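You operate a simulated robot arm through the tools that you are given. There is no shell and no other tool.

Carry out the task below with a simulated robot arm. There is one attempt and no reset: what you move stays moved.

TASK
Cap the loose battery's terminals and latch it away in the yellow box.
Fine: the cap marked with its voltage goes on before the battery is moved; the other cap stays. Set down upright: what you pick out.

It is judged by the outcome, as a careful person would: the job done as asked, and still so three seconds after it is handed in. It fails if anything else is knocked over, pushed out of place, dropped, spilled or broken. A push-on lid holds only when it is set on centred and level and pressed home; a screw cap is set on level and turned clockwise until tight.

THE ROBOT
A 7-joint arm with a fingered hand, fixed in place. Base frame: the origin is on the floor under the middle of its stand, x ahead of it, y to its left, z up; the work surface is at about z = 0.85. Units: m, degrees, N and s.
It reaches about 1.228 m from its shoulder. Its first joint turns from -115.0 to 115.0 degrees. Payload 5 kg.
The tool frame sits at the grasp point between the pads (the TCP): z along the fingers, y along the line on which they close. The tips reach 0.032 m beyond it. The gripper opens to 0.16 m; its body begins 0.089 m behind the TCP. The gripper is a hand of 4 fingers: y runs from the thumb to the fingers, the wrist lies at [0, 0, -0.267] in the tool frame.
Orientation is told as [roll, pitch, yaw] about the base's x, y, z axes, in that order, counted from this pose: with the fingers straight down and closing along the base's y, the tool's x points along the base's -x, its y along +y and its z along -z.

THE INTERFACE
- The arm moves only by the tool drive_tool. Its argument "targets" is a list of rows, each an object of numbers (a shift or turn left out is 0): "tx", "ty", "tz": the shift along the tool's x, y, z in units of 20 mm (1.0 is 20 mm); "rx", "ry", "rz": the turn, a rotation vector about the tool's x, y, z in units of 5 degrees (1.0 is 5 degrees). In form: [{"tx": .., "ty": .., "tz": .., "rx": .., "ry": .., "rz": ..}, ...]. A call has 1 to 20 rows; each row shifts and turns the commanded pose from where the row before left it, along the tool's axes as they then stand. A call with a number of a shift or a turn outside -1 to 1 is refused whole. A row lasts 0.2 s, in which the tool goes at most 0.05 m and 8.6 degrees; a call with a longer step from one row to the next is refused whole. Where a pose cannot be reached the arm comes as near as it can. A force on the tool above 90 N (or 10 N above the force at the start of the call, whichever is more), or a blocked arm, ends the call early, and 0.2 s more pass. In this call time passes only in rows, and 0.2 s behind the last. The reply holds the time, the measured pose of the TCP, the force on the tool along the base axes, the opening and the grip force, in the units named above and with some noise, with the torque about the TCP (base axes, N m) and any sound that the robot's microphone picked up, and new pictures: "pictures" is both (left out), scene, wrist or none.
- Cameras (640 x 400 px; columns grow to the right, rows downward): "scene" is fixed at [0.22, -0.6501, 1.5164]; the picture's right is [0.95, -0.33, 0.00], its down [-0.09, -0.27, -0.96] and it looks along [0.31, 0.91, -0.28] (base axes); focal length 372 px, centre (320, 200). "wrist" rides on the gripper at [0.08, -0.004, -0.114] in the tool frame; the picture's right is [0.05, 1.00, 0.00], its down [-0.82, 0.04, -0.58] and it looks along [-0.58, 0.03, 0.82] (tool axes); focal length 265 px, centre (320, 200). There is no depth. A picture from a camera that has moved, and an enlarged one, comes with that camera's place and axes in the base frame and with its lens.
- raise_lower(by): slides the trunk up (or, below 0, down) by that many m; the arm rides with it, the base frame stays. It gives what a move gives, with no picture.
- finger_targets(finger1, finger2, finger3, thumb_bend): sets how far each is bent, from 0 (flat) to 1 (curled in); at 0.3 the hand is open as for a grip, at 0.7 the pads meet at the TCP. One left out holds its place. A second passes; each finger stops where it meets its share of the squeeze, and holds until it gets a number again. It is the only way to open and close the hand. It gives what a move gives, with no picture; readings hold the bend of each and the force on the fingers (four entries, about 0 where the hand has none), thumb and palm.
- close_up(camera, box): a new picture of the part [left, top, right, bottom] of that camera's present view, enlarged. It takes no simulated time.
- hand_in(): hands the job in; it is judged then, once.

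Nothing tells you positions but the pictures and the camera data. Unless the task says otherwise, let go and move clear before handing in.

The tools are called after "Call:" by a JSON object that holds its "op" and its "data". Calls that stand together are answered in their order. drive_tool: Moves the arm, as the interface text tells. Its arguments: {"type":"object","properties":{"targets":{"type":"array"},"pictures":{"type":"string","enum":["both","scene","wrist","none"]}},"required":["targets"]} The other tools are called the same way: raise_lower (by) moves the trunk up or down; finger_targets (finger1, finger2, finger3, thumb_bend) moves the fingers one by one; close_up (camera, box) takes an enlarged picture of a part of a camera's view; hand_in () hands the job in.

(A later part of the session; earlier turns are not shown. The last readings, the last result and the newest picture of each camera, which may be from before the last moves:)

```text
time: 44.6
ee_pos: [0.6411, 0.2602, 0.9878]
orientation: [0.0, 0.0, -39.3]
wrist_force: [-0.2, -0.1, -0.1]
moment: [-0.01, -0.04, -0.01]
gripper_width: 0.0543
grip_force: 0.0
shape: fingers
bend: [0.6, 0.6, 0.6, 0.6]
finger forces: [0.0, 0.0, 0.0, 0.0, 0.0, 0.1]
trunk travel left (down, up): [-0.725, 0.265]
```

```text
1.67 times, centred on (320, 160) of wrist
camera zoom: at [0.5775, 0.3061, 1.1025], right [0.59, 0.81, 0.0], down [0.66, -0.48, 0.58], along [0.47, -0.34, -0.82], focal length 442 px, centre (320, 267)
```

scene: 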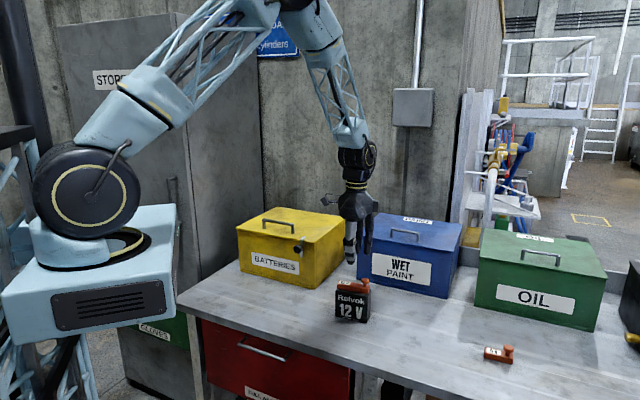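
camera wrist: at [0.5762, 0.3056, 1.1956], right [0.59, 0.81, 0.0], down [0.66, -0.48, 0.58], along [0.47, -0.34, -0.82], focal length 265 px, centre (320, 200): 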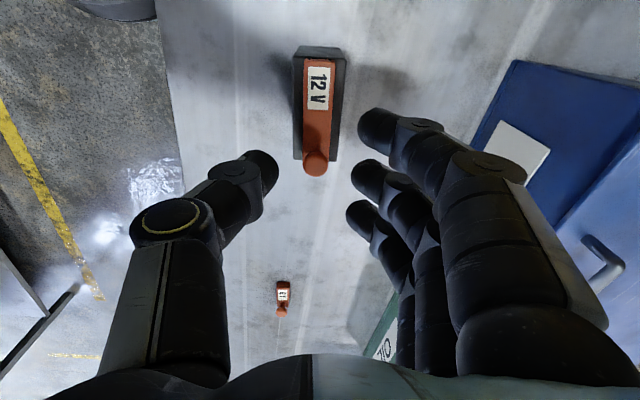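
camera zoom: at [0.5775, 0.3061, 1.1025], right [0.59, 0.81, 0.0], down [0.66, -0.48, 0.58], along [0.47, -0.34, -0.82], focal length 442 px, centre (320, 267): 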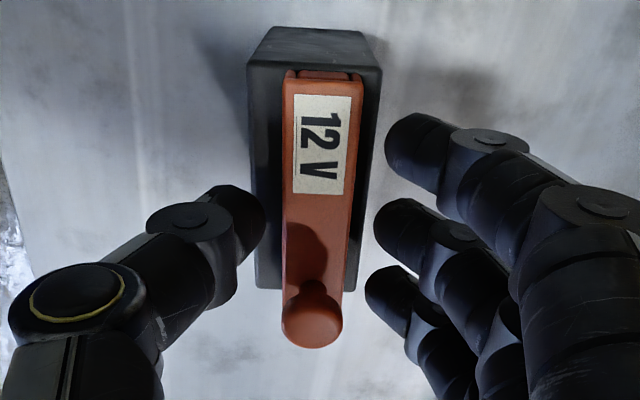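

Call:
{"op": "drive_tool", "data": {"targets": [{"tz": 0.2}, {"tz": 0.2}], "pictures": "none"}}

Call:
{"op": "finger_targets", "data": {"finger1": 0.66, "finger2": 0.66, "finger3": 0.66, "thumb_bend": 0.66}}

Call:
{"op": "close_up", "data": {"camera": "scene", "box": [325, 265, 380, 300]}}

Call:
{"op": "close_up", "data": {"camera": "wrist", "box": [220, 40, 420, 280]}}

```text
time: 45.2
ee_pos: [0.6411, 0.2577, 0.982]
orientation: [-0.1, 0.1, -39.3]
wrist_force: [0.0, -0.4, 1.2]
moment: [-0.01, 0.02, -0.03]
gripper_width: 0.0542
grip_force: 0.1
shape: fingers
bend: [0.6, 0.6, 0.6, 0.6]
finger forces: [0.0, 0.1, 0.1, 0.1, 0.0, 0.1]
trunk travel left (down, up): [-0.725, 0.265]
```

```text
time: 46.2
ee_pos: [0.6417, 0.2581, 0.9815]
orientation: [0.0, 0.0, -39.3]
wrist_force: [-0.2, 0.4, -0.3]
moment: [0.03, 0.02, -0.01]
gripper_width: 0.0401
grip_force: 4.3
shape: fingers
bend: [0.64, 0.64, 0.64, 0.65]
finger forces: [1.5, 1.5, 1.5, 0.0, 4.4, 0.0]
trunk travel left (down, up): [-0.725, 0.265]
```

```text
11.43 times, centred on (352, 282) of scene
camera zoom: at [0.22, -0.6501, 1.5164], right [0.95, -0.33, 0.0], down [-0.09, -0.27, -0.96], along [0.31, 0.91, -0.28], focal length 4249 px, centre (-51, -743)
```

zoom: 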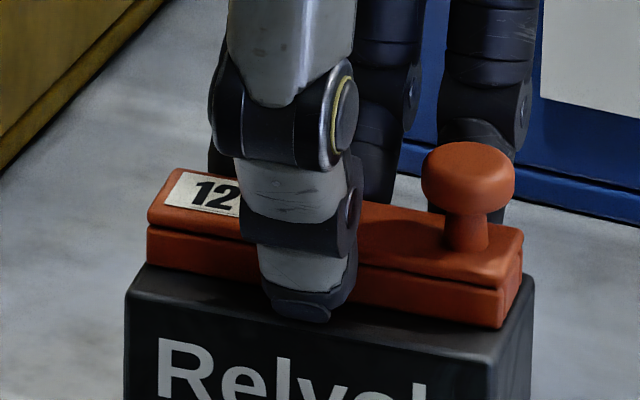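

```text
1.67 times, centred on (320, 160) of wrist
camera zoom: at [0.5769, 0.3057, 1.095], right [0.59, 0.81, 0.0], down [0.66, -0.48, 0.58], along [0.47, -0.34, -0.82], focal length 442 px, centre (320, 267)
```

zoom: 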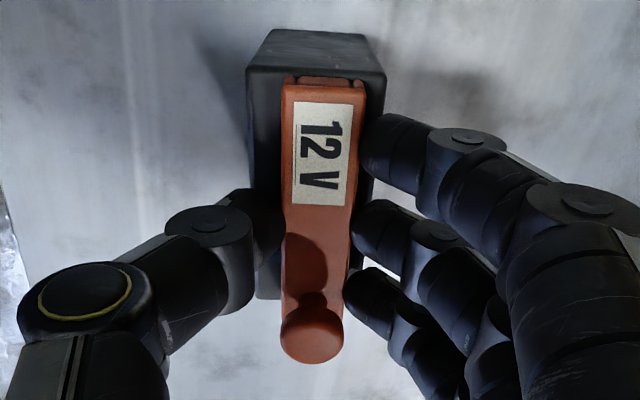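

Call:
{"op": "finger_targets", "data": {"finger1": 0.72, "finger2": 0.72, "finger3": 0.72, "thumb_bend": 0.72}}

Call:
{"op": "close_up", "data": {"camera": "scene", "box": [325, 265, 380, 300]}}

Call:
{"op": "close_up", "data": {"camera": "wrist", "box": [220, 40, 420, 280]}}

```text
time: 47.2
ee_pos: [0.6407, 0.2585, 0.9801]
orientation: [0.1, 0.0, -39.3]
wrist_force: [-0.7, -0.2, -0.4]
moment: [0.06, 0.01, -0.02]
gripper_width: 0.0382
grip_force: 18.4
shape: fingers
bend: [0.7, 0.7, 0.7, 0.66]
finger forces: [6.1, 6.0, 6.2, 0.0, 18.2, 0.0]
trunk travel left (down, up): [-0.725, 0.265]
```

```text
11.43 times, centred on (352, 282) of scene
camera zoom: at [0.22, -0.6501, 1.5164], right [0.95, -0.33, 0.0], down [-0.09, -0.27, -0.96], along [0.31, 0.91, -0.28], focal length 4249 px, centre (-51, -743)
```

zoom: 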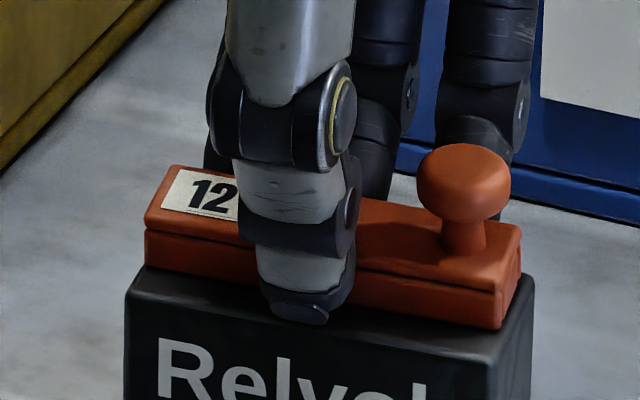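

```text
1.67 times, centred on (320, 160) of wrist
camera zoom: at [0.5769, 0.3057, 1.095], right [0.59, 0.81, 0.0], down [0.66, -0.48, 0.58], along [0.47, -0.34, -0.82], focal length 442 px, centre (320, 267)
```

zoom: 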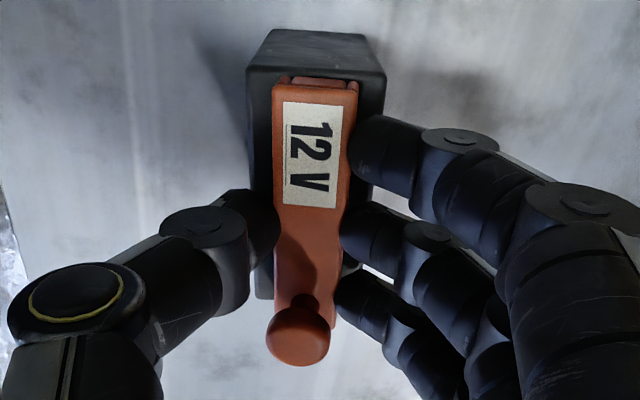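

The cap is re-centred and gripped with the tips clear of the battery top. I'll press down through the grip.

Call:
{"op": "drive_tool", "data": {"targets": [{"tz": 0.1}, {"tz": 0.1}], "pictures": "none"}}

Call:
{"op": "close_up", "data": {"camera": "scene", "box": [325, 265, 380, 300]}}

```text
time: 47.8
ee_pos: [0.6412, 0.2593, 0.9781]
orientation: [0.2, -0.1, -39.3]
wrist_force: [3.0, 1.9, 12.9]
moment: [-0.12, 0.06, -0.03]
gripper_width: 0.0378
grip_force: 21.7
shape: fingers
bend: [0.7, 0.7, 0.7, 0.67]
finger forces: [7.9, 7.8, 8.0, 0.1, 20.6, 0.0]
trunk travel left (down, up): [-0.725, 0.265]
```

```text
11.43 times, centred on (352, 282) of scene
camera zoom: at [0.22, -0.6501, 1.5164], right [0.95, -0.33, 0.0], down [-0.09, -0.27, -0.96], along [0.31, 0.91, -0.28], focal length 4249 px, centre (-51, -743)
```

zoom: 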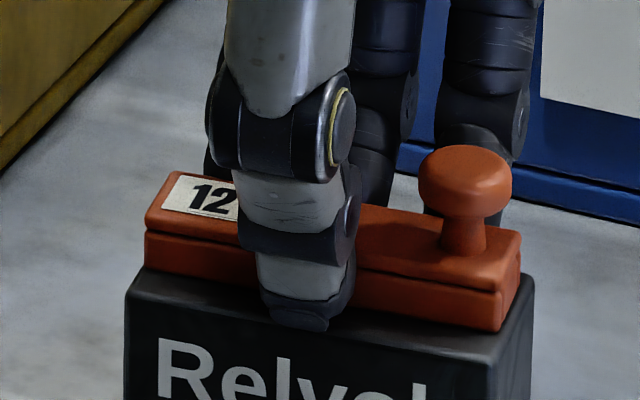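

Call:
{"op": "drive_tool", "data": {"targets": [{"tz": 0.1}, {"tz": 0.1}], "pictures": "none"}}

Call:
{"op": "close_up", "data": {"camera": "scene", "box": [325, 265, 380, 300]}}

```text
time: 48.4
ee_pos: [0.6412, 0.2595, 0.9756]
orientation: [0.1, -0.1, -39.2]
wrist_force: [5.8, 2.1, 34.3]
moment: [-0.04, -0.05, 0.02]
gripper_width: 0.038
grip_force: 26.1
shape: fingers
bend: [0.71, 0.71, 0.71, 0.68]
finger forces: [9.4, 9.6, 9.6, 0.1, 23.1, 0.0]
trunk travel left (down, up): [-0.725, 0.265]
```

```text
11.43 times, centred on (352, 282) of scene
camera zoom: at [0.22, -0.6501, 1.5164], right [0.95, -0.33, 0.0], down [-0.09, -0.27, -0.96], along [0.31, 0.91, -0.28], focal length 4249 px, centre (-51, -743)
```

zoom: 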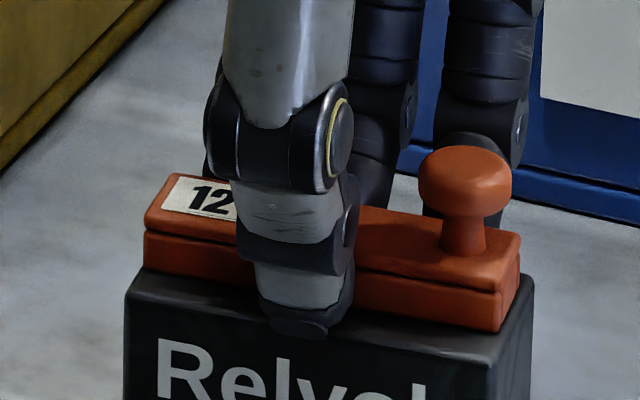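

34 N went through the bar with no further movement, so it sits on the battery top. I'll take the load off, loosen slightly, rise, then open fully so the fingertips don't push on the battery again.

Call:
{"op": "drive_tool", "data": {"targets": [{"tz": -0.1}, {"tz": -0.1}, {"tz": -0.05}], "pictures": "none"}}

Call:
{"op": "finger_targets", "data": {"finger1": 0.655, "finger2": 0.655, "finger3": 0.655, "thumb_bend": 0.64}}

Call:
{"op": "close_up", "data": {"camera": "scene", "box": [325, 265, 380, 300]}}

Call:
{"op": "close_up", "data": {"camera": "wrist", "box": [220, 40, 420, 280]}}

```text
time: 49.2
ee_pos: [0.6393, 0.2579, 0.9754]
orientation: [0.0, 0.1, -39.3]
wrist_force: [0.8, 1.0, 6.1]
moment: [-0.04, 0.02, 0.0]
gripper_width: 0.0379
grip_force: 19.6
shape: fingers
bend: [0.7, 0.7, 0.7, 0.68]
finger forces: [6.5, 6.6, 6.9, 0.0, 19.1, 0.0]
trunk travel left (down, up): [-0.725, 0.265]
```

```text
time: 50.2
ee_pos: [0.6398, 0.2594, 0.9784]
orientation: [0.0, 0.0, -39.3]
wrist_force: [0.3, 0.5, 0.5]
moment: [0.0, 0.03, 0.0]
gripper_width: 0.0408
grip_force: 2.3
shape: fingers
bend: [0.65, 0.65, 0.65, 0.64]
finger forces: [0.6, 0.6, 0.6, 0.0, 2.2, 0.1]
trunk travel left (down, up): [-0.725, 0.265]
```

```text
11.43 times, centred on (352, 282) of scene
camera zoom: at [0.22, -0.6501, 1.5164], right [0.95, -0.33, 0.0], down [-0.09, -0.27, -0.96], along [0.31, 0.91, -0.28], focal length 4249 px, centre (-51, -743)
```

zoom: 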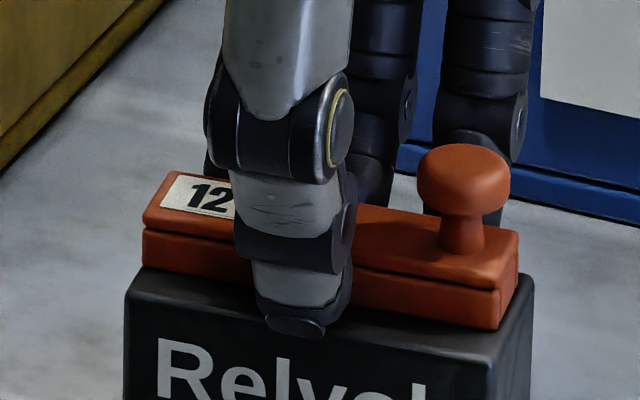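

```text
1.67 times, centred on (320, 160) of wrist
camera zoom: at [0.5761, 0.3062, 1.0915], right [0.59, 0.81, 0.0], down [0.66, -0.48, 0.58], along [0.47, -0.34, -0.82], focal length 442 px, centre (320, 267)
```

zoom: 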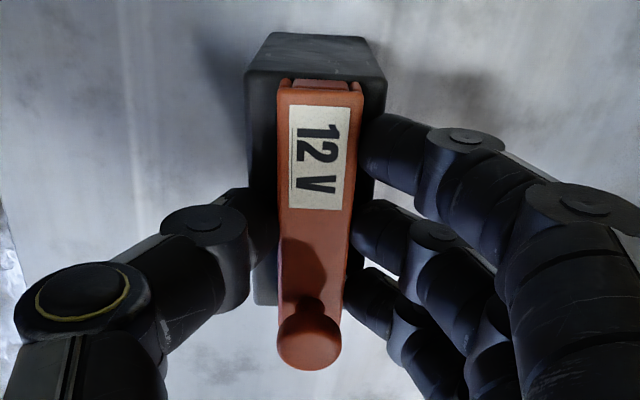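

The cap is set over both terminals and flush. For a firm press on top, I'll rise clear and shape the hand so two near-straight fingers can push straight down on the bar.

Call:
{"op": "drive_tool", "data": {"targets": [{"tz": -0.3}, {"tz": -0.6}, {"tz": -1}, {"tz": -1}, {"tz": -1}, {"tz": -1}], "pictures": "none"}}

Call:
{"op": "finger_targets", "data": {"finger1": 0.45, "finger2": 0.45, "finger3": 0.0, "thumb_bend": 0.3}}

Call:
{"op": "close_up", "data": {"camera": "wrist", "box": [0, 0, 640, 400]}}

Call:
{"op": "close_up", "data": {"camera": "scene", "box": [300, 170, 420, 320]}}

Call:
{"op": "close_up", "data": {"camera": "scene", "box": [325, 265, 380, 300]}}

```text
time: 51.6
ee_pos: [0.6406, 0.2582, 1.0752]
orientation: [0.0, 0.0, -39.2]
wrist_force: [0.2, 1.2, -0.1]
moment: [0.03, -0.01, -0.02]
gripper_width: 0.041
grip_force: 2.1
shape: fingers
bend: [0.65, 0.65, 0.65, 0.64]
finger forces: [0.6, 0.6, 0.7, 0.0, 1.8, 0.1]
trunk travel left (down, up): [-0.725, 0.265]
```

```text
time: 52.6
ee_pos: [0.6409, 0.2597, 1.0758]
orientation: [0.0, 0.0, -39.3]
wrist_force: [-0.4, -0.6, 0.1]
moment: [-0.01, -0.03, 0.01]
gripper_width: 0.1405
grip_force: 0.0
shape: fingers
bend: [0.45, 0.45, 0.0, 0.3]
finger forces: [0.1, 0.0, 0.1, 0.0, 0.0, 0.0]
trunk travel left (down, up): [-0.725, 0.265]
```

```text
1.00 times, centred on (320, 200) of wrist (not enlarged: the box is as wide or as high as the picture)
camera zoom: at [0.5766, 0.3065, 1.1893], right [0.59, 0.81, 0.0], down [0.66, -0.48, 0.58], along [0.47, -0.34, -0.82], focal length 265 px, centre (320, 200)
```

zoom: 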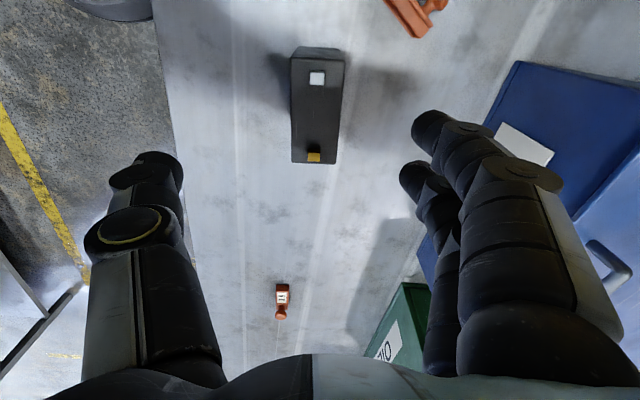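

```text
2.67 times, centred on (360, 245) of scene
camera zoom: at [0.22, -0.6501, 1.5164], right [0.95, -0.33, 0.0], down [-0.09, -0.27, -0.96], along [0.31, 0.91, -0.28], focal length 991 px, centre (213, 80)
```

zoom: 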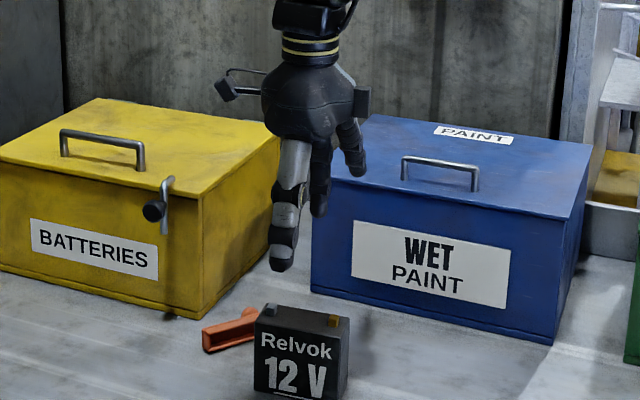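

```text
11.43 times, centred on (352, 282) of scene
camera zoom: at [0.22, -0.6501, 1.5164], right [0.95, -0.33, 0.0], down [-0.09, -0.27, -0.96], along [0.31, 0.91, -0.28], focal length 4249 px, centre (-51, -743)
```

zoom: 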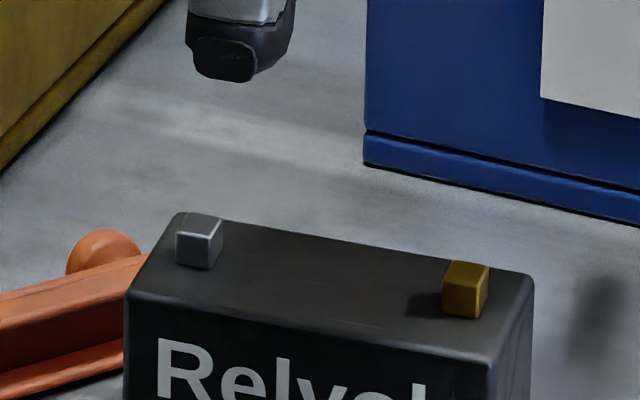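

The light grip I left on lifted the cap with the hand, and it fell when I opened. It's now lying just left of and behind the battery. I need a closer look to recover it.

Call:
{"op": "close_up", "data": {"camera": "scene", "box": [285, 275, 365, 325]}}

Call:
{"op": "close_up", "data": {"camera": "wrist", "box": [260, 0, 480, 120]}}

```text
8.00 times, centred on (325, 300) of scene
camera zoom: at [0.22, -0.6501, 1.5164], right [0.95, -0.33, 0.0], down [-0.09, -0.27, -0.96], along [0.31, 0.91, -0.28], focal length 2974 px, centre (280, -600)
```

zoom: 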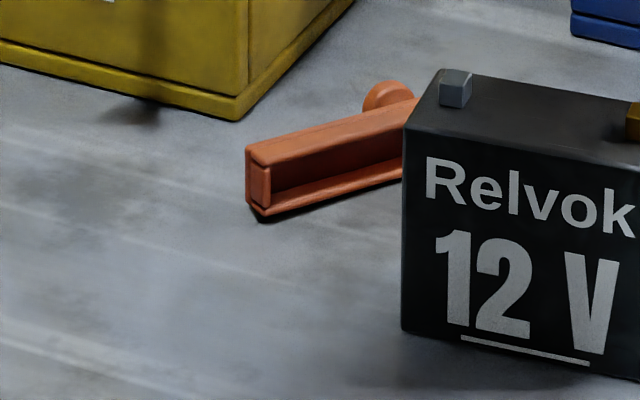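

```text
2.91 times, centred on (370, 60) of wrist
camera zoom: at [0.5766, 0.3065, 1.1893], right [0.59, 0.81, 0.0], down [0.66, -0.48, 0.58], along [0.47, -0.34, -0.82], focal length 772 px, centre (174, 607)
```

zoom: 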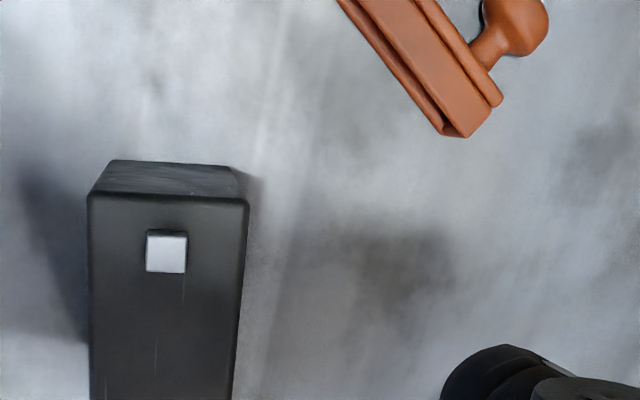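

The cap lies on its side at about (0.60, 0.375), knob end toward +x, knob pointing +y and its hollow facing the robot. I'll pinch the knob with the hand turned to yaw -90°, so the bar swings upright as it lifts. First I'll rise and turn for a good look.

Call:
{"op": "drive_tool", "data": {"targets": [{"tz": -1}, {"tz": -1}, {"tz": -1}, {"tz": -1}, {"rz": 1}, {"rz": 1}, {"rz": 1}, {"rz": 1}, {"rz": 1}, {"rz": 1}, {"rz": 1}, {"rz": 1}, {"rz": 1}, {"rz": 1}, {"rz": 0.14}], "pictures": "none"}}

Call:
{"op": "drive_tool", "data": {"targets": [{"tx": 1, "ty": -0.04}, {"tx": 1, "ty": -0.04}, {"tx": 1, "ty": -0.04}, {"tx": 1, "ty": -0.04}, {"tx": 1, "ty": -0.04}]}}

```text
time: 55.8
ee_pos: [0.6415, 0.2585, 1.1552]
orientation: [0.1, 0.0, -90.0]
wrist_force: [0.2, -0.1, -0.2]
moment: [0.01, 0.01, 0.0]
gripper_width: 0.1403
grip_force: 0.1
shape: fingers
bend: [0.45, 0.45, 0.0, 0.3]
finger forces: [0.0, 0.0, 0.0, 0.0, 0.0, 0.0]
trunk travel left (down, up): [-0.725, 0.265]
```

```text
time: 57.0
ee_pos: [0.6362, 0.3604, 1.1559]
orientation: [-0.1, -0.1, -90.0]
wrist_force: [0.5, -0.5, 0.9]
moment: [-0.06, -0.01, 0.02]
gripper_width: 0.1406
grip_force: 0.1
shape: fingers
bend: [0.45, 0.45, 0.0, 0.3]
finger forces: [0.0, 0.0, 0.0, 0.0, 0.0, 0.0]
trunk travel left (down, up): [-0.725, 0.265]
camera wrist: at [0.6338, 0.4403, 1.269], right [1.0, 0.05, 0.0], down [0.04, -0.81, 0.58], along [0.03, -0.58, -0.82], focal length 265 px, centre (320, 200)
```

scene: 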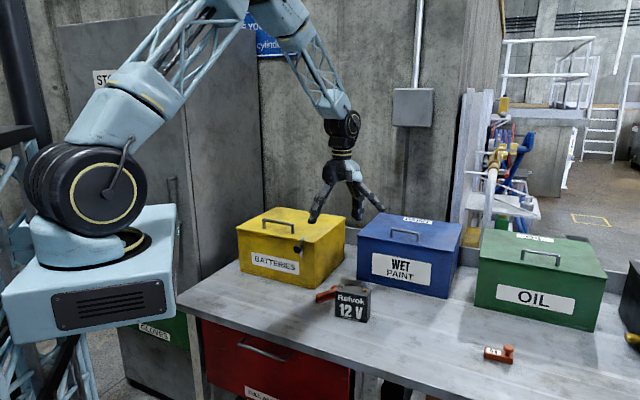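
wrist: 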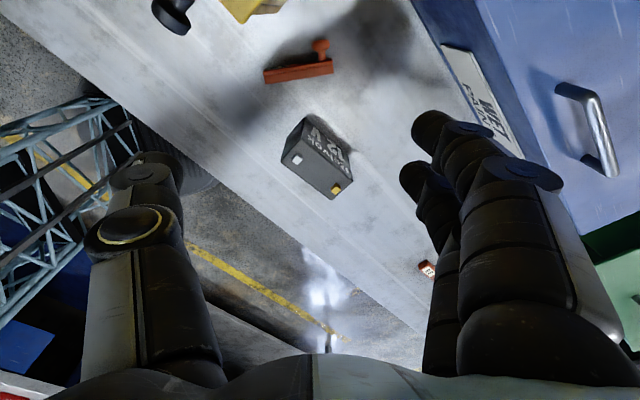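

Call:
{"op": "close_up", "data": {"camera": "wrist", "box": [220, 0, 380, 100]}}

Call:
{"op": "close_up", "data": {"camera": "wrist", "box": [255, 30, 345, 90]}}

```text
4.00 times, centred on (300, 50) of wrist
camera zoom: at [0.6338, 0.4403, 1.269], right [1.0, 0.05, 0.0], down [0.04, -0.81, 0.58], along [0.03, -0.58, -0.82], focal length 1062 px, centre (400, 800)
```

zoom: 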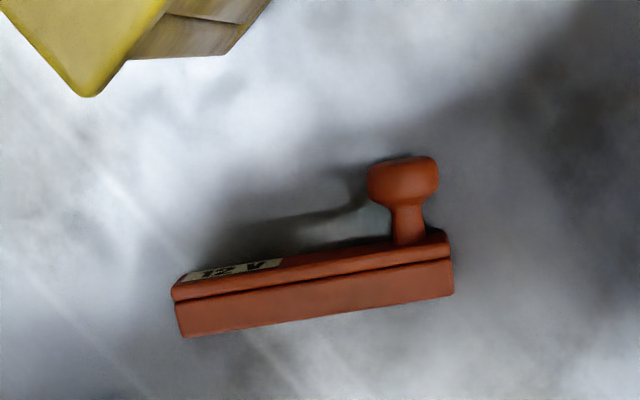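

```text
6.67 times, centred on (300, 60) of wrist
camera zoom: at [0.6338, 0.4403, 1.269], right [1.0, 0.05, 0.0], down [0.04, -0.81, 0.58], along [0.03, -0.58, -0.82], focal length 1769 px, centre (453, 1133)
```

zoom: 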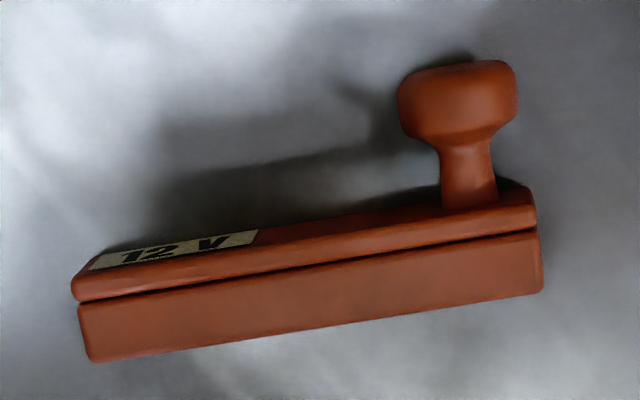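

I can see it clearly now: knob head at about (0.635, 0.4075), bar axis about 11° off base x, yellow lid corner at (0.573, 0.431). I'll turn to yaw -79°, tilt 20° so the hand stays clear of the box, and approach the knob with thumb and middle finger.

Call:
{"op": "finger_targets", "data": {"finger1": 0.4, "finger2": 0.55, "finger3": 1.0, "thumb_bend": 0.55}}

Call:
{"op": "drive_tool", "data": {"targets": [{"rz": -1}, {"rz": -1}, {"rz": -0.18}, {"ry": 1}, {"ry": 1}, {"ry": 1}, {"ry": 1}, {"tx": -0.312, "ty": 0.043, "tz": 0.9}, {"tx": -0.312, "ty": 0.043, "tz": 0.9}, {"tx": -0.312, "ty": 0.043, "tz": 0.9}, {"tx": -0.312, "ty": 0.043, "tz": 0.9}, {"tx": -0.312, "ty": 0.043, "tz": 0.9}, {"tx": -0.312, "ty": 0.043, "tz": 0.9}, {"tx": -0.312, "ty": 0.043, "tz": 0.9}, {"tx": -0.312, "ty": 0.043, "tz": 0.9}, {"tx": -0.312, "ty": 0.043, "tz": 0.9}]}}

Call:
{"op": "close_up", "data": {"camera": "wrist", "box": [180, 20, 460, 240]}}

Call:
{"op": "close_up", "data": {"camera": "scene", "box": [280, 190, 400, 320]}}

```text
time: 58.0
ee_pos: [0.6362, 0.3598, 1.1555]
orientation: [0.0, 0.0, -90.1]
wrist_force: [-0.5, 0.0, -0.1]
moment: [0.01, 0.01, 0.0]
gripper_width: 0.101
grip_force: 0.1
shape: fingers
bend: [0.4, 0.55, 1.0, 0.55]
finger forces: [0.0, 0.0, 0.1, 0.0, 0.0, 0.0]
trunk travel left (down, up): [-0.725, 0.265]
```

```text
time: 61.4
ee_pos: [0.6442, 0.3641, 0.9836]
orientation: [0.0, 20.0, -79.1]
wrist_force: [-0.2, 0.3, 0.2]
moment: [0.02, 0.0, 0.02]
gripper_width: 0.1011
grip_force: 0.1
shape: fingers
bend: [0.4, 0.55, 1.0, 0.55]
finger forces: [0.0, 0.1, 0.0, 0.0, 0.0, 0.0]
trunk travel left (down, up): [-0.725, 0.265]
camera wrist: at [0.6334, 0.3989, 1.1182], right [0.97, 0.24, 0.02], down [0.22, -0.94, 0.26], along [0.08, -0.25, -0.96], focal length 265 px, centre (320, 200)
```

scene: 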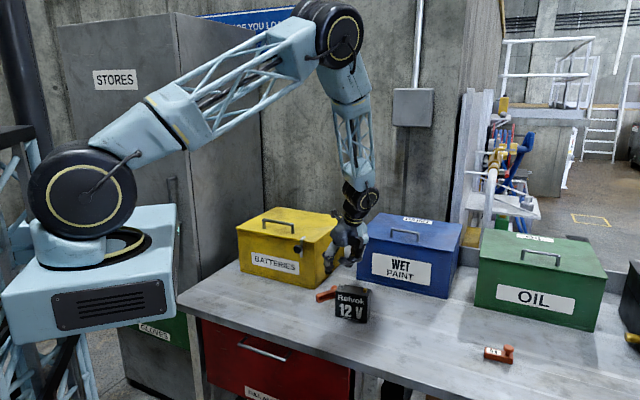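
wrist: 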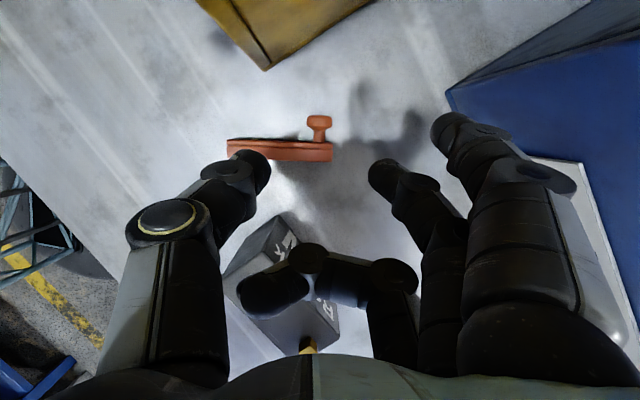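

```text
1.82 times, centred on (320, 130) of wrist
camera zoom: at [0.6334, 0.3989, 1.1182], right [0.97, 0.24, 0.02], down [0.22, -0.94, 0.26], along [0.08, -0.25, -0.96], focal length 483 px, centre (320, 327)
```

zoom: 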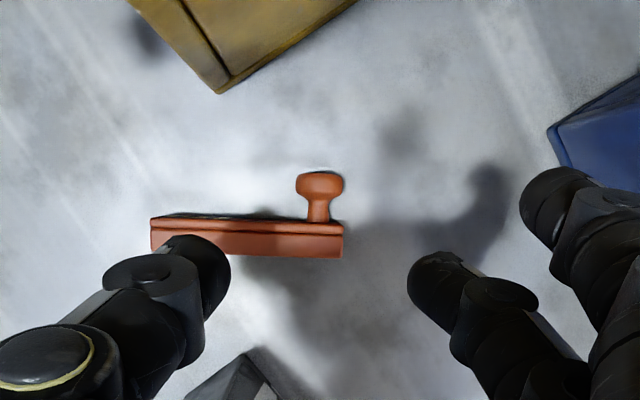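

```text
3.08 times, centred on (340, 255) of scene
camera zoom: at [0.22, -0.6501, 1.5164], right [0.95, -0.33, 0.0], down [-0.09, -0.27, -0.96], along [0.31, 0.91, -0.28], focal length 1144 px, centre (258, 31)
```

zoom: 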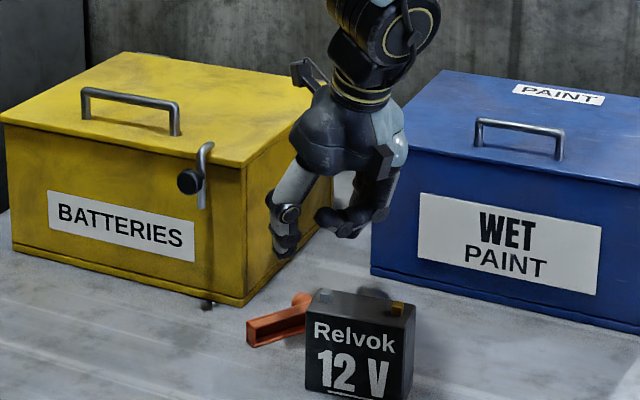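

The knob is exactly where the approach line points (within 1.5 mm). I'll advance along the fingers toward it.

Call:
{"op": "drive_tool", "data": {"targets": [{"tz": 1}, {"tz": 1}, {"tz": 1}, {"tz": 0.9}], "pictures": "none"}}

Call:
{"op": "close_up", "data": {"camera": "wrist", "box": [180, 20, 460, 240]}}

Call:
{"op": "close_up", "data": {"camera": "scene", "box": [290, 220, 390, 320]}}

```text
time: 62.4
ee_pos: [0.6393, 0.3904, 0.9113]
orientation: [-0.1, 20.0, -79.0]
wrist_force: [0.7, -0.1, 0.8]
moment: [-0.01, 0.05, -0.03]
gripper_width: 0.1013
grip_force: 0.1
shape: fingers
bend: [0.4, 0.55, 1.0, 0.55]
finger forces: [0.0, 0.1, 0.0, 0.0, 0.1, 0.0]
trunk travel left (down, up): [-0.725, 0.265]
```

```text
1.82 times, centred on (320, 130) of wrist
camera zoom: at [0.6283, 0.4245, 1.0454], right [0.97, 0.24, 0.02], down [0.22, -0.94, 0.26], along [0.08, -0.25, -0.96], focal length 483 px, centre (320, 327)
```

zoom: 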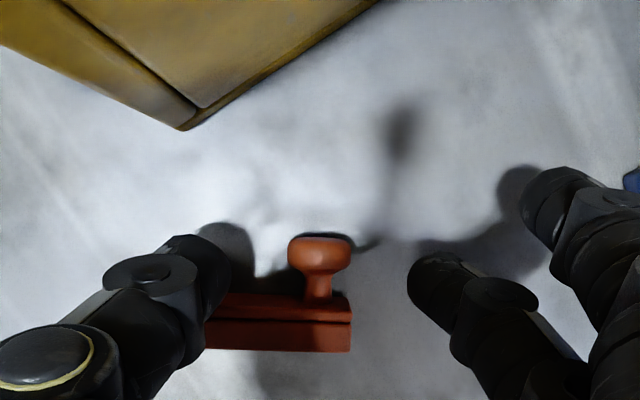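

```text
4.00 times, centred on (340, 270) of scene
camera zoom: at [0.22, -0.6501, 1.5164], right [0.95, -0.33, 0.0], down [-0.09, -0.27, -0.96], along [0.31, 0.91, -0.28], focal length 1487 px, centre (240, -80)
```

zoom: 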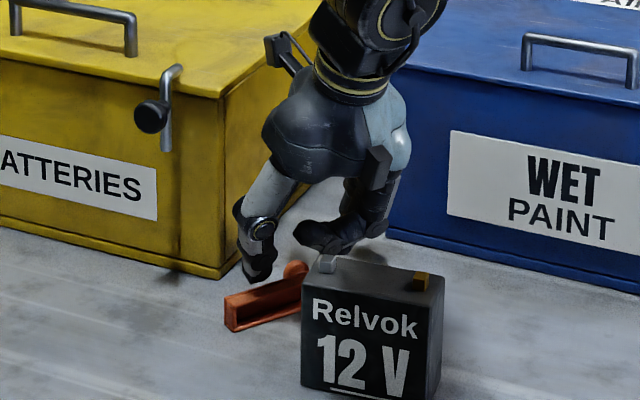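

Call:
{"op": "drive_tool", "data": {"targets": [{"tx": -0.08, "tz": 0.4}, {"tz": 0.4}, {"tz": 0.25}], "pictures": "none"}}

Call:
{"op": "finger_targets", "data": {"finger2": 0.66, "thumb_bend": 0.66}}

Call:
{"op": "close_up", "data": {"camera": "wrist", "box": [180, 60, 460, 260]}}

Call:
{"op": "close_up", "data": {"camera": "scene", "box": [290, 240, 380, 320]}}

```text
time: 63.2
ee_pos: [0.6394, 0.3948, 0.8922]
orientation: [0.0, 20.0, -79.1]
wrist_force: [0.5, 0.0, 0.6]
moment: [0.05, 0.04, -0.03]
gripper_width: 0.1013
grip_force: 0.3
shape: fingers
bend: [0.4, 0.55, 1.0, 0.55]
finger forces: [0.0, 0.1, 0.0, 0.0, 0.8, 0.1]
trunk travel left (down, up): [-0.725, 0.265]
```

```text
time: 64.2
ee_pos: [0.6382, 0.3955, 0.8908]
orientation: [-0.1, 20.1, -79.2]
wrist_force: [1.3, 0.3, 0.4]
moment: [-0.01, 0.01, 0.02]
gripper_width: 0.0823
grip_force: 1.8
shape: fingers
bend: [0.4, 0.65, 1.0, 0.65]
finger forces: [0.0, 1.7, 0.0, 0.1, 1.5, 0.1]
trunk travel left (down, up): [-0.725, 0.265]
```

```text
2.00 times, centred on (320, 160) of wrist
camera zoom: at [0.6274, 0.4301, 1.0252], right [0.97, 0.24, 0.02], down [0.22, -0.94, 0.26], along [0.08, -0.25, -0.96], focal length 531 px, centre (320, 280)
```

zoom: 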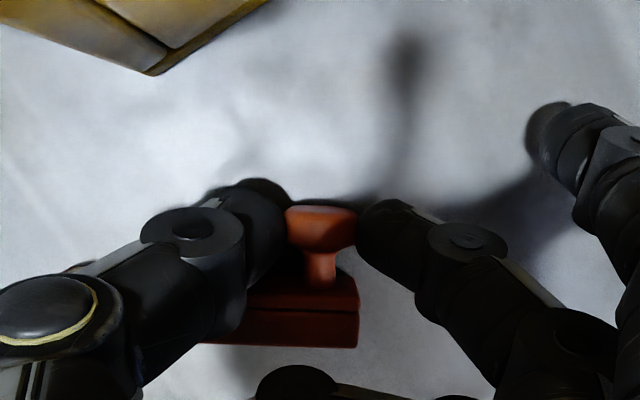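

```text
5.00 times, centred on (335, 280) of scene
camera zoom: at [0.22, -0.6501, 1.5164], right [0.95, -0.33, 0.0], down [-0.09, -0.27, -0.96], along [0.31, 0.91, -0.28], focal length 1859 px, centre (245, -200)
```

zoom: 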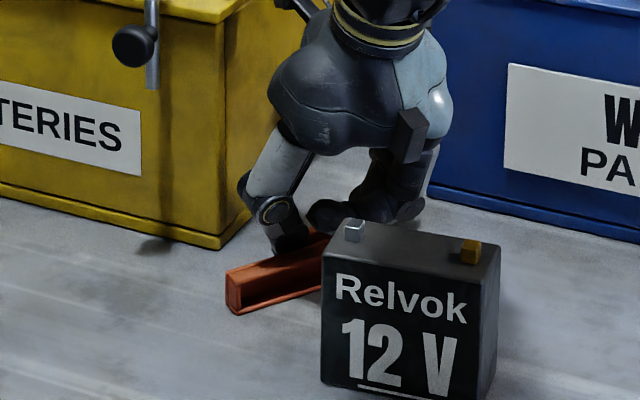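

The knob is between thumb and middle finger. I'll squeeze moderately, then lift slowly and watch whether the bar swings upright.

Call:
{"op": "finger_targets", "data": {"finger2": 0.7, "thumb_bend": 0.7}}

Call:
{"op": "drive_tool", "data": {"targets": [{"tx": -0.05, "tz": -0.14}, {"tx": -0.1, "tz": -0.28}, {"tx": -0.1, "tz": -0.28}, {"tx": -0.1, "tz": -0.28}, {"tx": -0.1, "tz": -0.28}], "pictures": "none"}}

Call:
{"op": "close_up", "data": {"camera": "wrist", "box": [180, 60, 460, 260]}}

Call:
{"op": "close_up", "data": {"camera": "scene", "box": [290, 240, 380, 320]}}

```text
time: 65.2
ee_pos: [0.6374, 0.3956, 0.8903]
orientation: [0.0, 20.0, -79.1]
wrist_force: [0.1, -0.2, 0.5]
moment: [-0.02, -0.04, 0.0]
gripper_width: 0.0802
grip_force: 6.1
shape: fingers
bend: [0.4, 0.65, 1.0, 0.68]
finger forces: [0.0, 6.5, 0.0, 0.0, 6.2, 0.0]
trunk travel left (down, up): [-0.725, 0.265]
```

```text
time: 66.4
ee_pos: [0.6412, 0.3792, 0.9129]
orientation: [0.0, 20.0, -79.1]
wrist_force: [-0.4, 1.1, -0.7]
moment: [0.03, 0.01, 0.03]
gripper_width: 0.0804
grip_force: 6.3
shape: fingers
bend: [0.4, 0.65, 1.0, 0.68]
finger forces: [0.0, 6.4, 0.0, 0.0, 6.4, 0.1]
trunk travel left (down, up): [-0.725, 0.265]
```

```text
2.00 times, centred on (320, 160) of wrist
camera zoom: at [0.6306, 0.4128, 1.046], right [0.97, 0.24, 0.02], down [0.22, -0.94, 0.26], along [0.08, -0.25, -0.96], focal length 531 px, centre (320, 280)
```

zoom: 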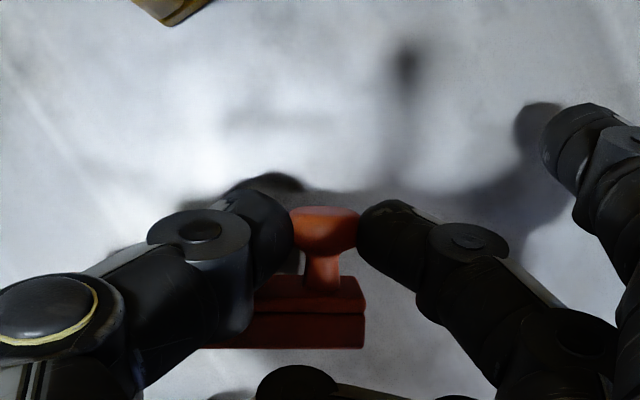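

```text
5.00 times, centred on (335, 280) of scene
camera zoom: at [0.22, -0.6501, 1.5164], right [0.95, -0.33, 0.0], down [-0.09, -0.27, -0.96], along [0.31, 0.91, -0.28], focal length 1859 px, centre (245, -200)
```

zoom: 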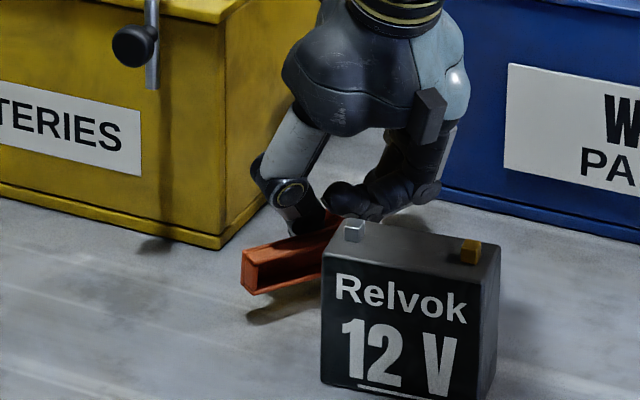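

The grip holds the cap rigidly in its on-side orientation, so I'll turn it upright with the hand. I'll lift it away from the boxes into free space over the left of the bench first.

Call:
{"op": "drive_tool", "data": {"targets": [{"tx": 0.342, "tz": -0.94}, {"tx": 0.342, "tz": -0.94}, {"tx": 0.342, "tz": -0.94}, {"tx": 0.342, "tz": -0.94}, {"tx": 0.342, "tz": -0.94}, {"tx": 0.342, "tz": -0.94}, {"tx": -0.308, "ty": -0.937, "tz": -0.112}, {"tx": -0.308, "ty": -0.937, "tz": -0.112}, {"tx": -0.308, "ty": -0.937, "tz": -0.112}, {"tx": -0.308, "ty": -0.937, "tz": -0.112}, {"tx": -0.308, "ty": -0.937, "tz": -0.112}, {"tx": -0.308, "ty": -0.937, "tz": -0.112}, {"tx": -0.308, "ty": -0.937, "tz": -0.112}]}}

```text
time: 69.2
ee_pos: [0.5209, 0.3093, 1.0324]
orientation: [-0.1, 19.9, -79.0]
wrist_force: [0.4, -0.8, 0.0]
moment: [-0.01, 0.0, -0.01]
gripper_width: 0.0804
grip_force: 6.7
shape: fingers
bend: [0.4, 0.65, 1.0, 0.68]
finger forces: [0.1, 6.4, 0.0, 0.0, 6.0, 0.1]
trunk travel left (down, up): [-0.725, 0.265]
camera wrist: at [0.5109, 0.3427, 1.1667], right [0.97, 0.24, 0.02], down [0.22, -0.94, 0.26], along [0.08, -0.25, -0.96], focal length 265 px, centre (320, 200)
```

scene: 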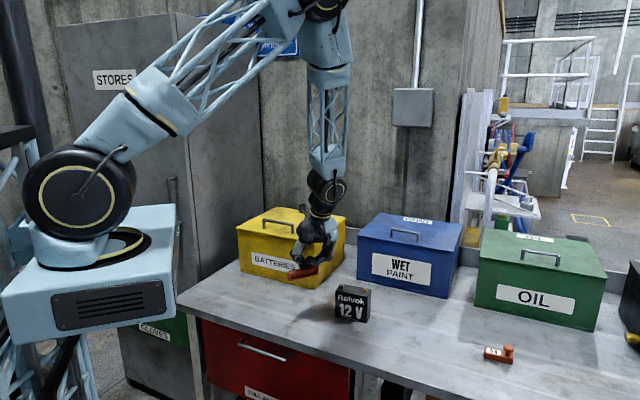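
wrist: 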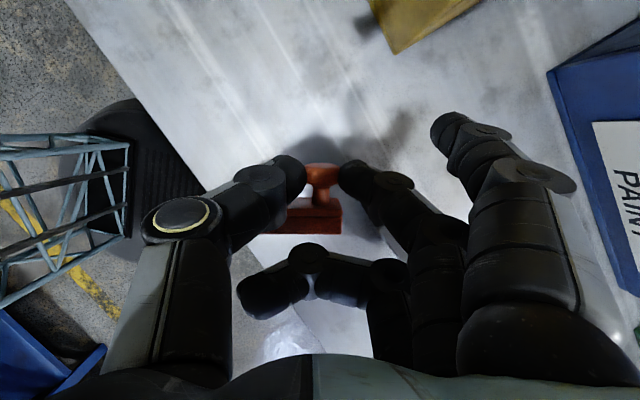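

Call:
{"op": "drive_tool", "data": {"targets": [{"rx": -0.343, "rz": 0.944}, {"rx": -0.343, "rz": 0.944}, {"rx": -0.343, "rz": 0.944}, {"rx": -0.343, "rz": 0.944}, {"rx": -0.343, "rz": 0.944}, {"rx": -0.343, "rz": 0.944}, {"rx": -0.343, "rz": 0.944}, {"rx": -0.343, "rz": 0.944}, {"rx": -0.343, "rz": 0.944}, {"rx": -0.343, "rz": 0.944}]}}

```text
time: 71.4
ee_pos: [0.5214, 0.3073, 1.032]
orientation: [0.1, 20.0, -129.4]
wrist_force: [-0.7, -0.7, -1.0]
moment: [0.01, 0.01, -0.03]
gripper_width: 0.08
grip_force: 6.1
shape: fingers
bend: [0.4, 0.65, 1.0, 0.68]
finger forces: [0.1, 6.3, 0.0, 0.1, 6.1, 0.0]
trunk travel left (down, up): [-0.725, 0.265]
camera wrist: at [0.5421, 0.3384, 1.1656], right [0.8, -0.6, 0.02], down [-0.58, -0.77, 0.26], along [-0.14, -0.22, -0.96], focal length 265 px, centre (320, 200)
```

scene: 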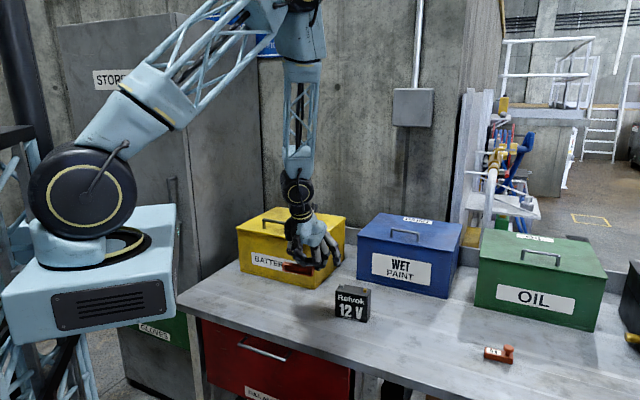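
wrist: 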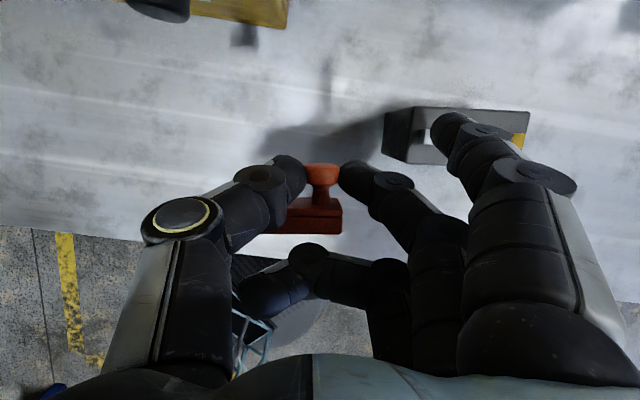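

The arm reaches yaw -129° fine. I'll take the cap to open bench on the left, lay it back down on its side there, and re-pinch at a better angle so I can turn it fully upright without my wrist hitting the bench.

Call:
{"op": "drive_tool", "data": {"targets": [{"tx": -0.106, "ty": -0.931, "tz": -0.039}, {"tx": -0.106, "ty": -0.931, "tz": -0.039}, {"tx": -0.106, "ty": -0.931, "tz": -0.039}, {"tx": -0.106, "ty": -0.931, "tz": -0.039}, {"tx": -0.106, "ty": -0.931, "tz": -0.039}, {"tx": -0.106, "ty": -0.931, "tz": -0.039}, {"tx": -0.106, "ty": -0.931, "tz": -0.039}, {"tx": -0.106, "ty": -0.931, "tz": -0.039}, {"tx": -0.342, "tz": 0.94}, {"tx": -0.342, "tz": 0.94}, {"tx": -0.342, "tz": 0.94}, {"tx": -0.342, "tz": 0.94}, {"tx": -0.342, "tz": 0.94}]}}

Call:
{"op": "close_up", "data": {"camera": "scene", "box": [210, 240, 330, 340]}}

```text
time: 74.2
ee_pos: [0.3952, 0.3902, 0.9326]
orientation: [0.0, 20.1, -129.3]
wrist_force: [-0.2, 0.5, -0.3]
moment: [0.02, -0.02, -0.05]
gripper_width: 0.0802
grip_force: 6.8
shape: fingers
bend: [0.4, 0.65, 1.0, 0.68]
finger forces: [0.1, 6.3, 0.0, 0.1, 6.2, 0.1]
trunk travel left (down, up): [-0.725, 0.265]
camera wrist: at [0.4169, 0.4195, 1.0669], right [0.8, -0.59, 0.02], down [-0.58, -0.77, 0.26], along [-0.14, -0.22, -0.96], focal length 265 px, centre (320, 200)
```

scene: 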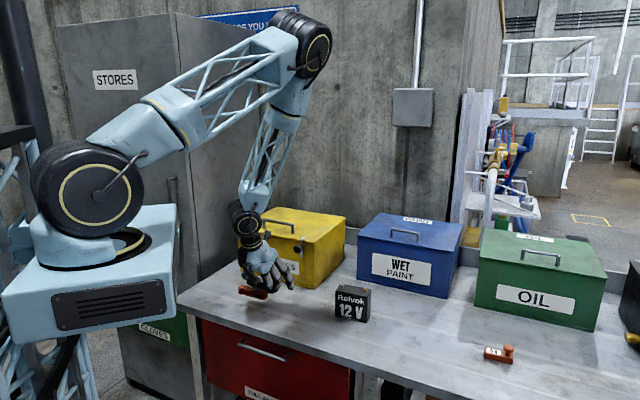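
wrist: 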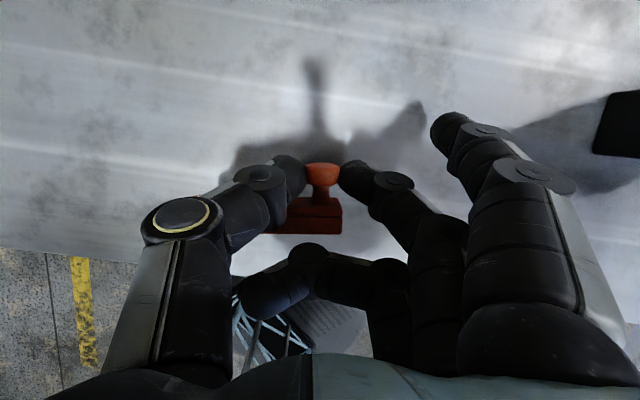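

```text
4.00 times, centred on (270, 290) of scene
camera zoom: at [0.22, -0.6501, 1.5164], right [0.95, -0.33, 0.0], down [-0.09, -0.27, -0.96], along [0.31, 0.91, -0.28], focal length 1487 px, centre (520, -160)
```

zoom: 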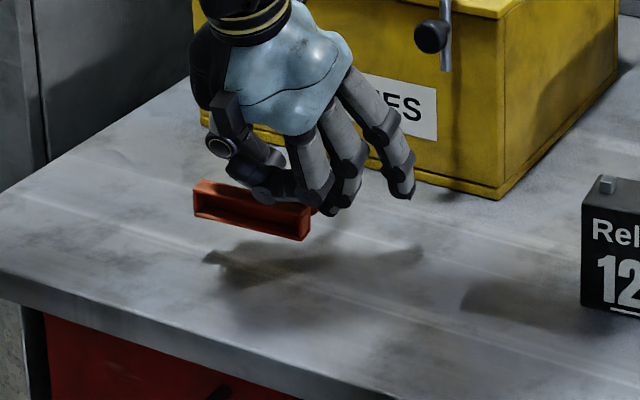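

Call:
{"op": "drive_tool", "data": {"targets": [{"tx": -0.342, "tz": 0.94}, {"tx": -0.2, "tz": 0.56}, {"tx": -0.06, "tz": 0.17}], "pictures": "none"}}

Call:
{"op": "close_up", "data": {"camera": "scene", "box": [230, 270, 310, 330]}}

```text
time: 75.0
ee_pos: [0.3944, 0.3898, 0.8958]
orientation: [0.0, 20.0, -129.4]
wrist_force: [-0.3, -0.4, -0.3]
moment: [0.01, -0.03, 0.0]
gripper_width: 0.0802
grip_force: 5.9
shape: fingers
bend: [0.4, 0.65, 1.0, 0.68]
finger forces: [0.0, 6.4, 0.0, 0.0, 6.2, 0.0]
trunk travel left (down, up): [-0.725, 0.265]
```

```text
6.67 times, centred on (270, 300) of scene
camera zoom: at [0.22, -0.6501, 1.5164], right [0.95, -0.33, 0.0], down [-0.09, -0.27, -0.96], along [0.31, 0.91, -0.28], focal length 2478 px, centre (653, -467)
```

zoom: 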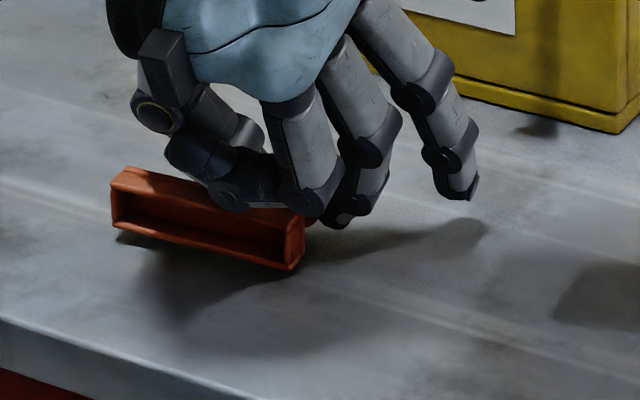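

Call:
{"op": "drive_tool", "data": {"targets": [{"tx": -0.04, "tz": 0.12}, {"tx": -0.04, "tz": 0.12}], "pictures": "none"}}

Call:
{"op": "close_up", "data": {"camera": "scene", "box": [230, 270, 310, 330]}}

```text
time: 75.6
ee_pos: [0.3943, 0.3892, 0.8908]
orientation: [0.0, 20.0, -129.2]
wrist_force: [-0.1, -0.1, -0.5]
moment: [-0.01, 0.0, -0.04]
gripper_width: 0.0805
grip_force: 6.1
shape: fingers
bend: [0.4, 0.65, 1.0, 0.68]
finger forces: [0.0, 6.3, 0.0, 0.0, 6.3, 0.0]
trunk travel left (down, up): [-0.725, 0.265]
```

```text
6.67 times, centred on (270, 300) of scene
camera zoom: at [0.22, -0.6501, 1.5164], right [0.95, -0.33, 0.0], down [-0.09, -0.27, -0.96], along [0.31, 0.91, -0.28], focal length 2478 px, centre (653, -467)
```

zoom: 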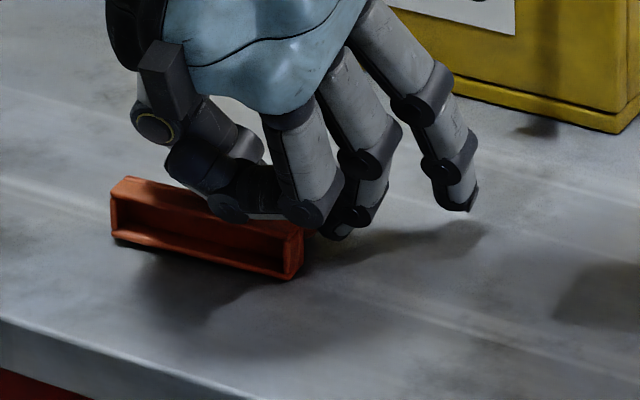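

Call:
{"op": "finger_targets", "data": {"finger2": 0.56, "thumb_bend": 0.56}}

Call:
{"op": "close_up", "data": {"camera": "scene", "box": [230, 270, 310, 330]}}

Call:
{"op": "close_up", "data": {"camera": "wrist", "box": [180, 80, 460, 280]}}

```text
time: 76.6
ee_pos: [0.3941, 0.3899, 0.8908]
orientation: [0.0, 20.0, -129.2]
wrist_force: [0.1, -0.4, 3.3]
moment: [0.15, 0.08, -0.07]
gripper_width: 0.0976
grip_force: 1.2
shape: fingers
bend: [0.4, 0.56, 1.0, 0.56]
finger forces: [0.1, 0.1, 0.0, 0.0, 3.7, 0.0]
trunk travel left (down, up): [-0.725, 0.265]
```

```text
6.67 times, centred on (270, 300) of scene
camera zoom: at [0.22, -0.6501, 1.5164], right [0.95, -0.33, 0.0], down [-0.09, -0.27, -0.96], along [0.31, 0.91, -0.28], focal length 2478 px, centre (653, -467)
```

zoom: 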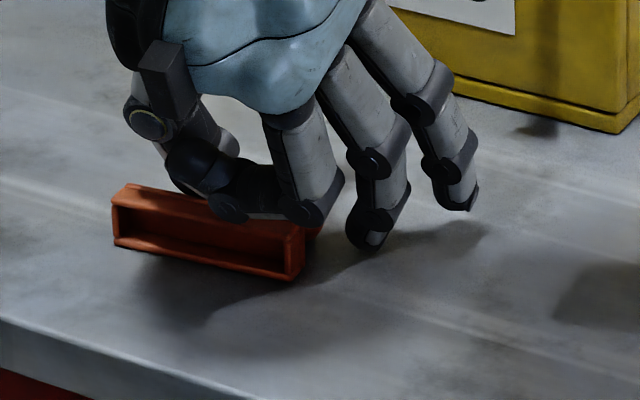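

```text
2.00 times, centred on (320, 180) of wrist
camera zoom: at [0.4153, 0.4193, 1.0252], right [0.8, -0.6, 0.02], down [-0.58, -0.77, 0.26], along [-0.14, -0.22, -0.96], focal length 531 px, centre (320, 240)
```

zoom: 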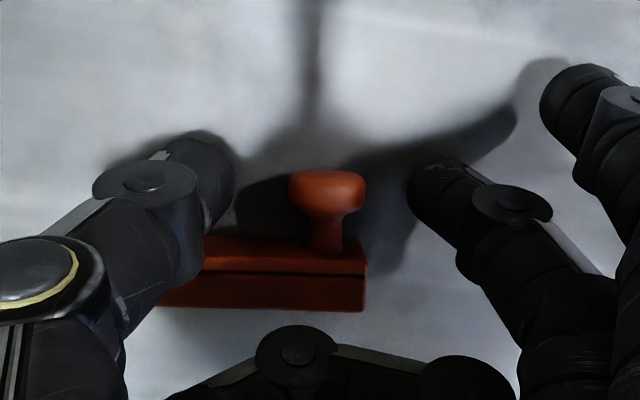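

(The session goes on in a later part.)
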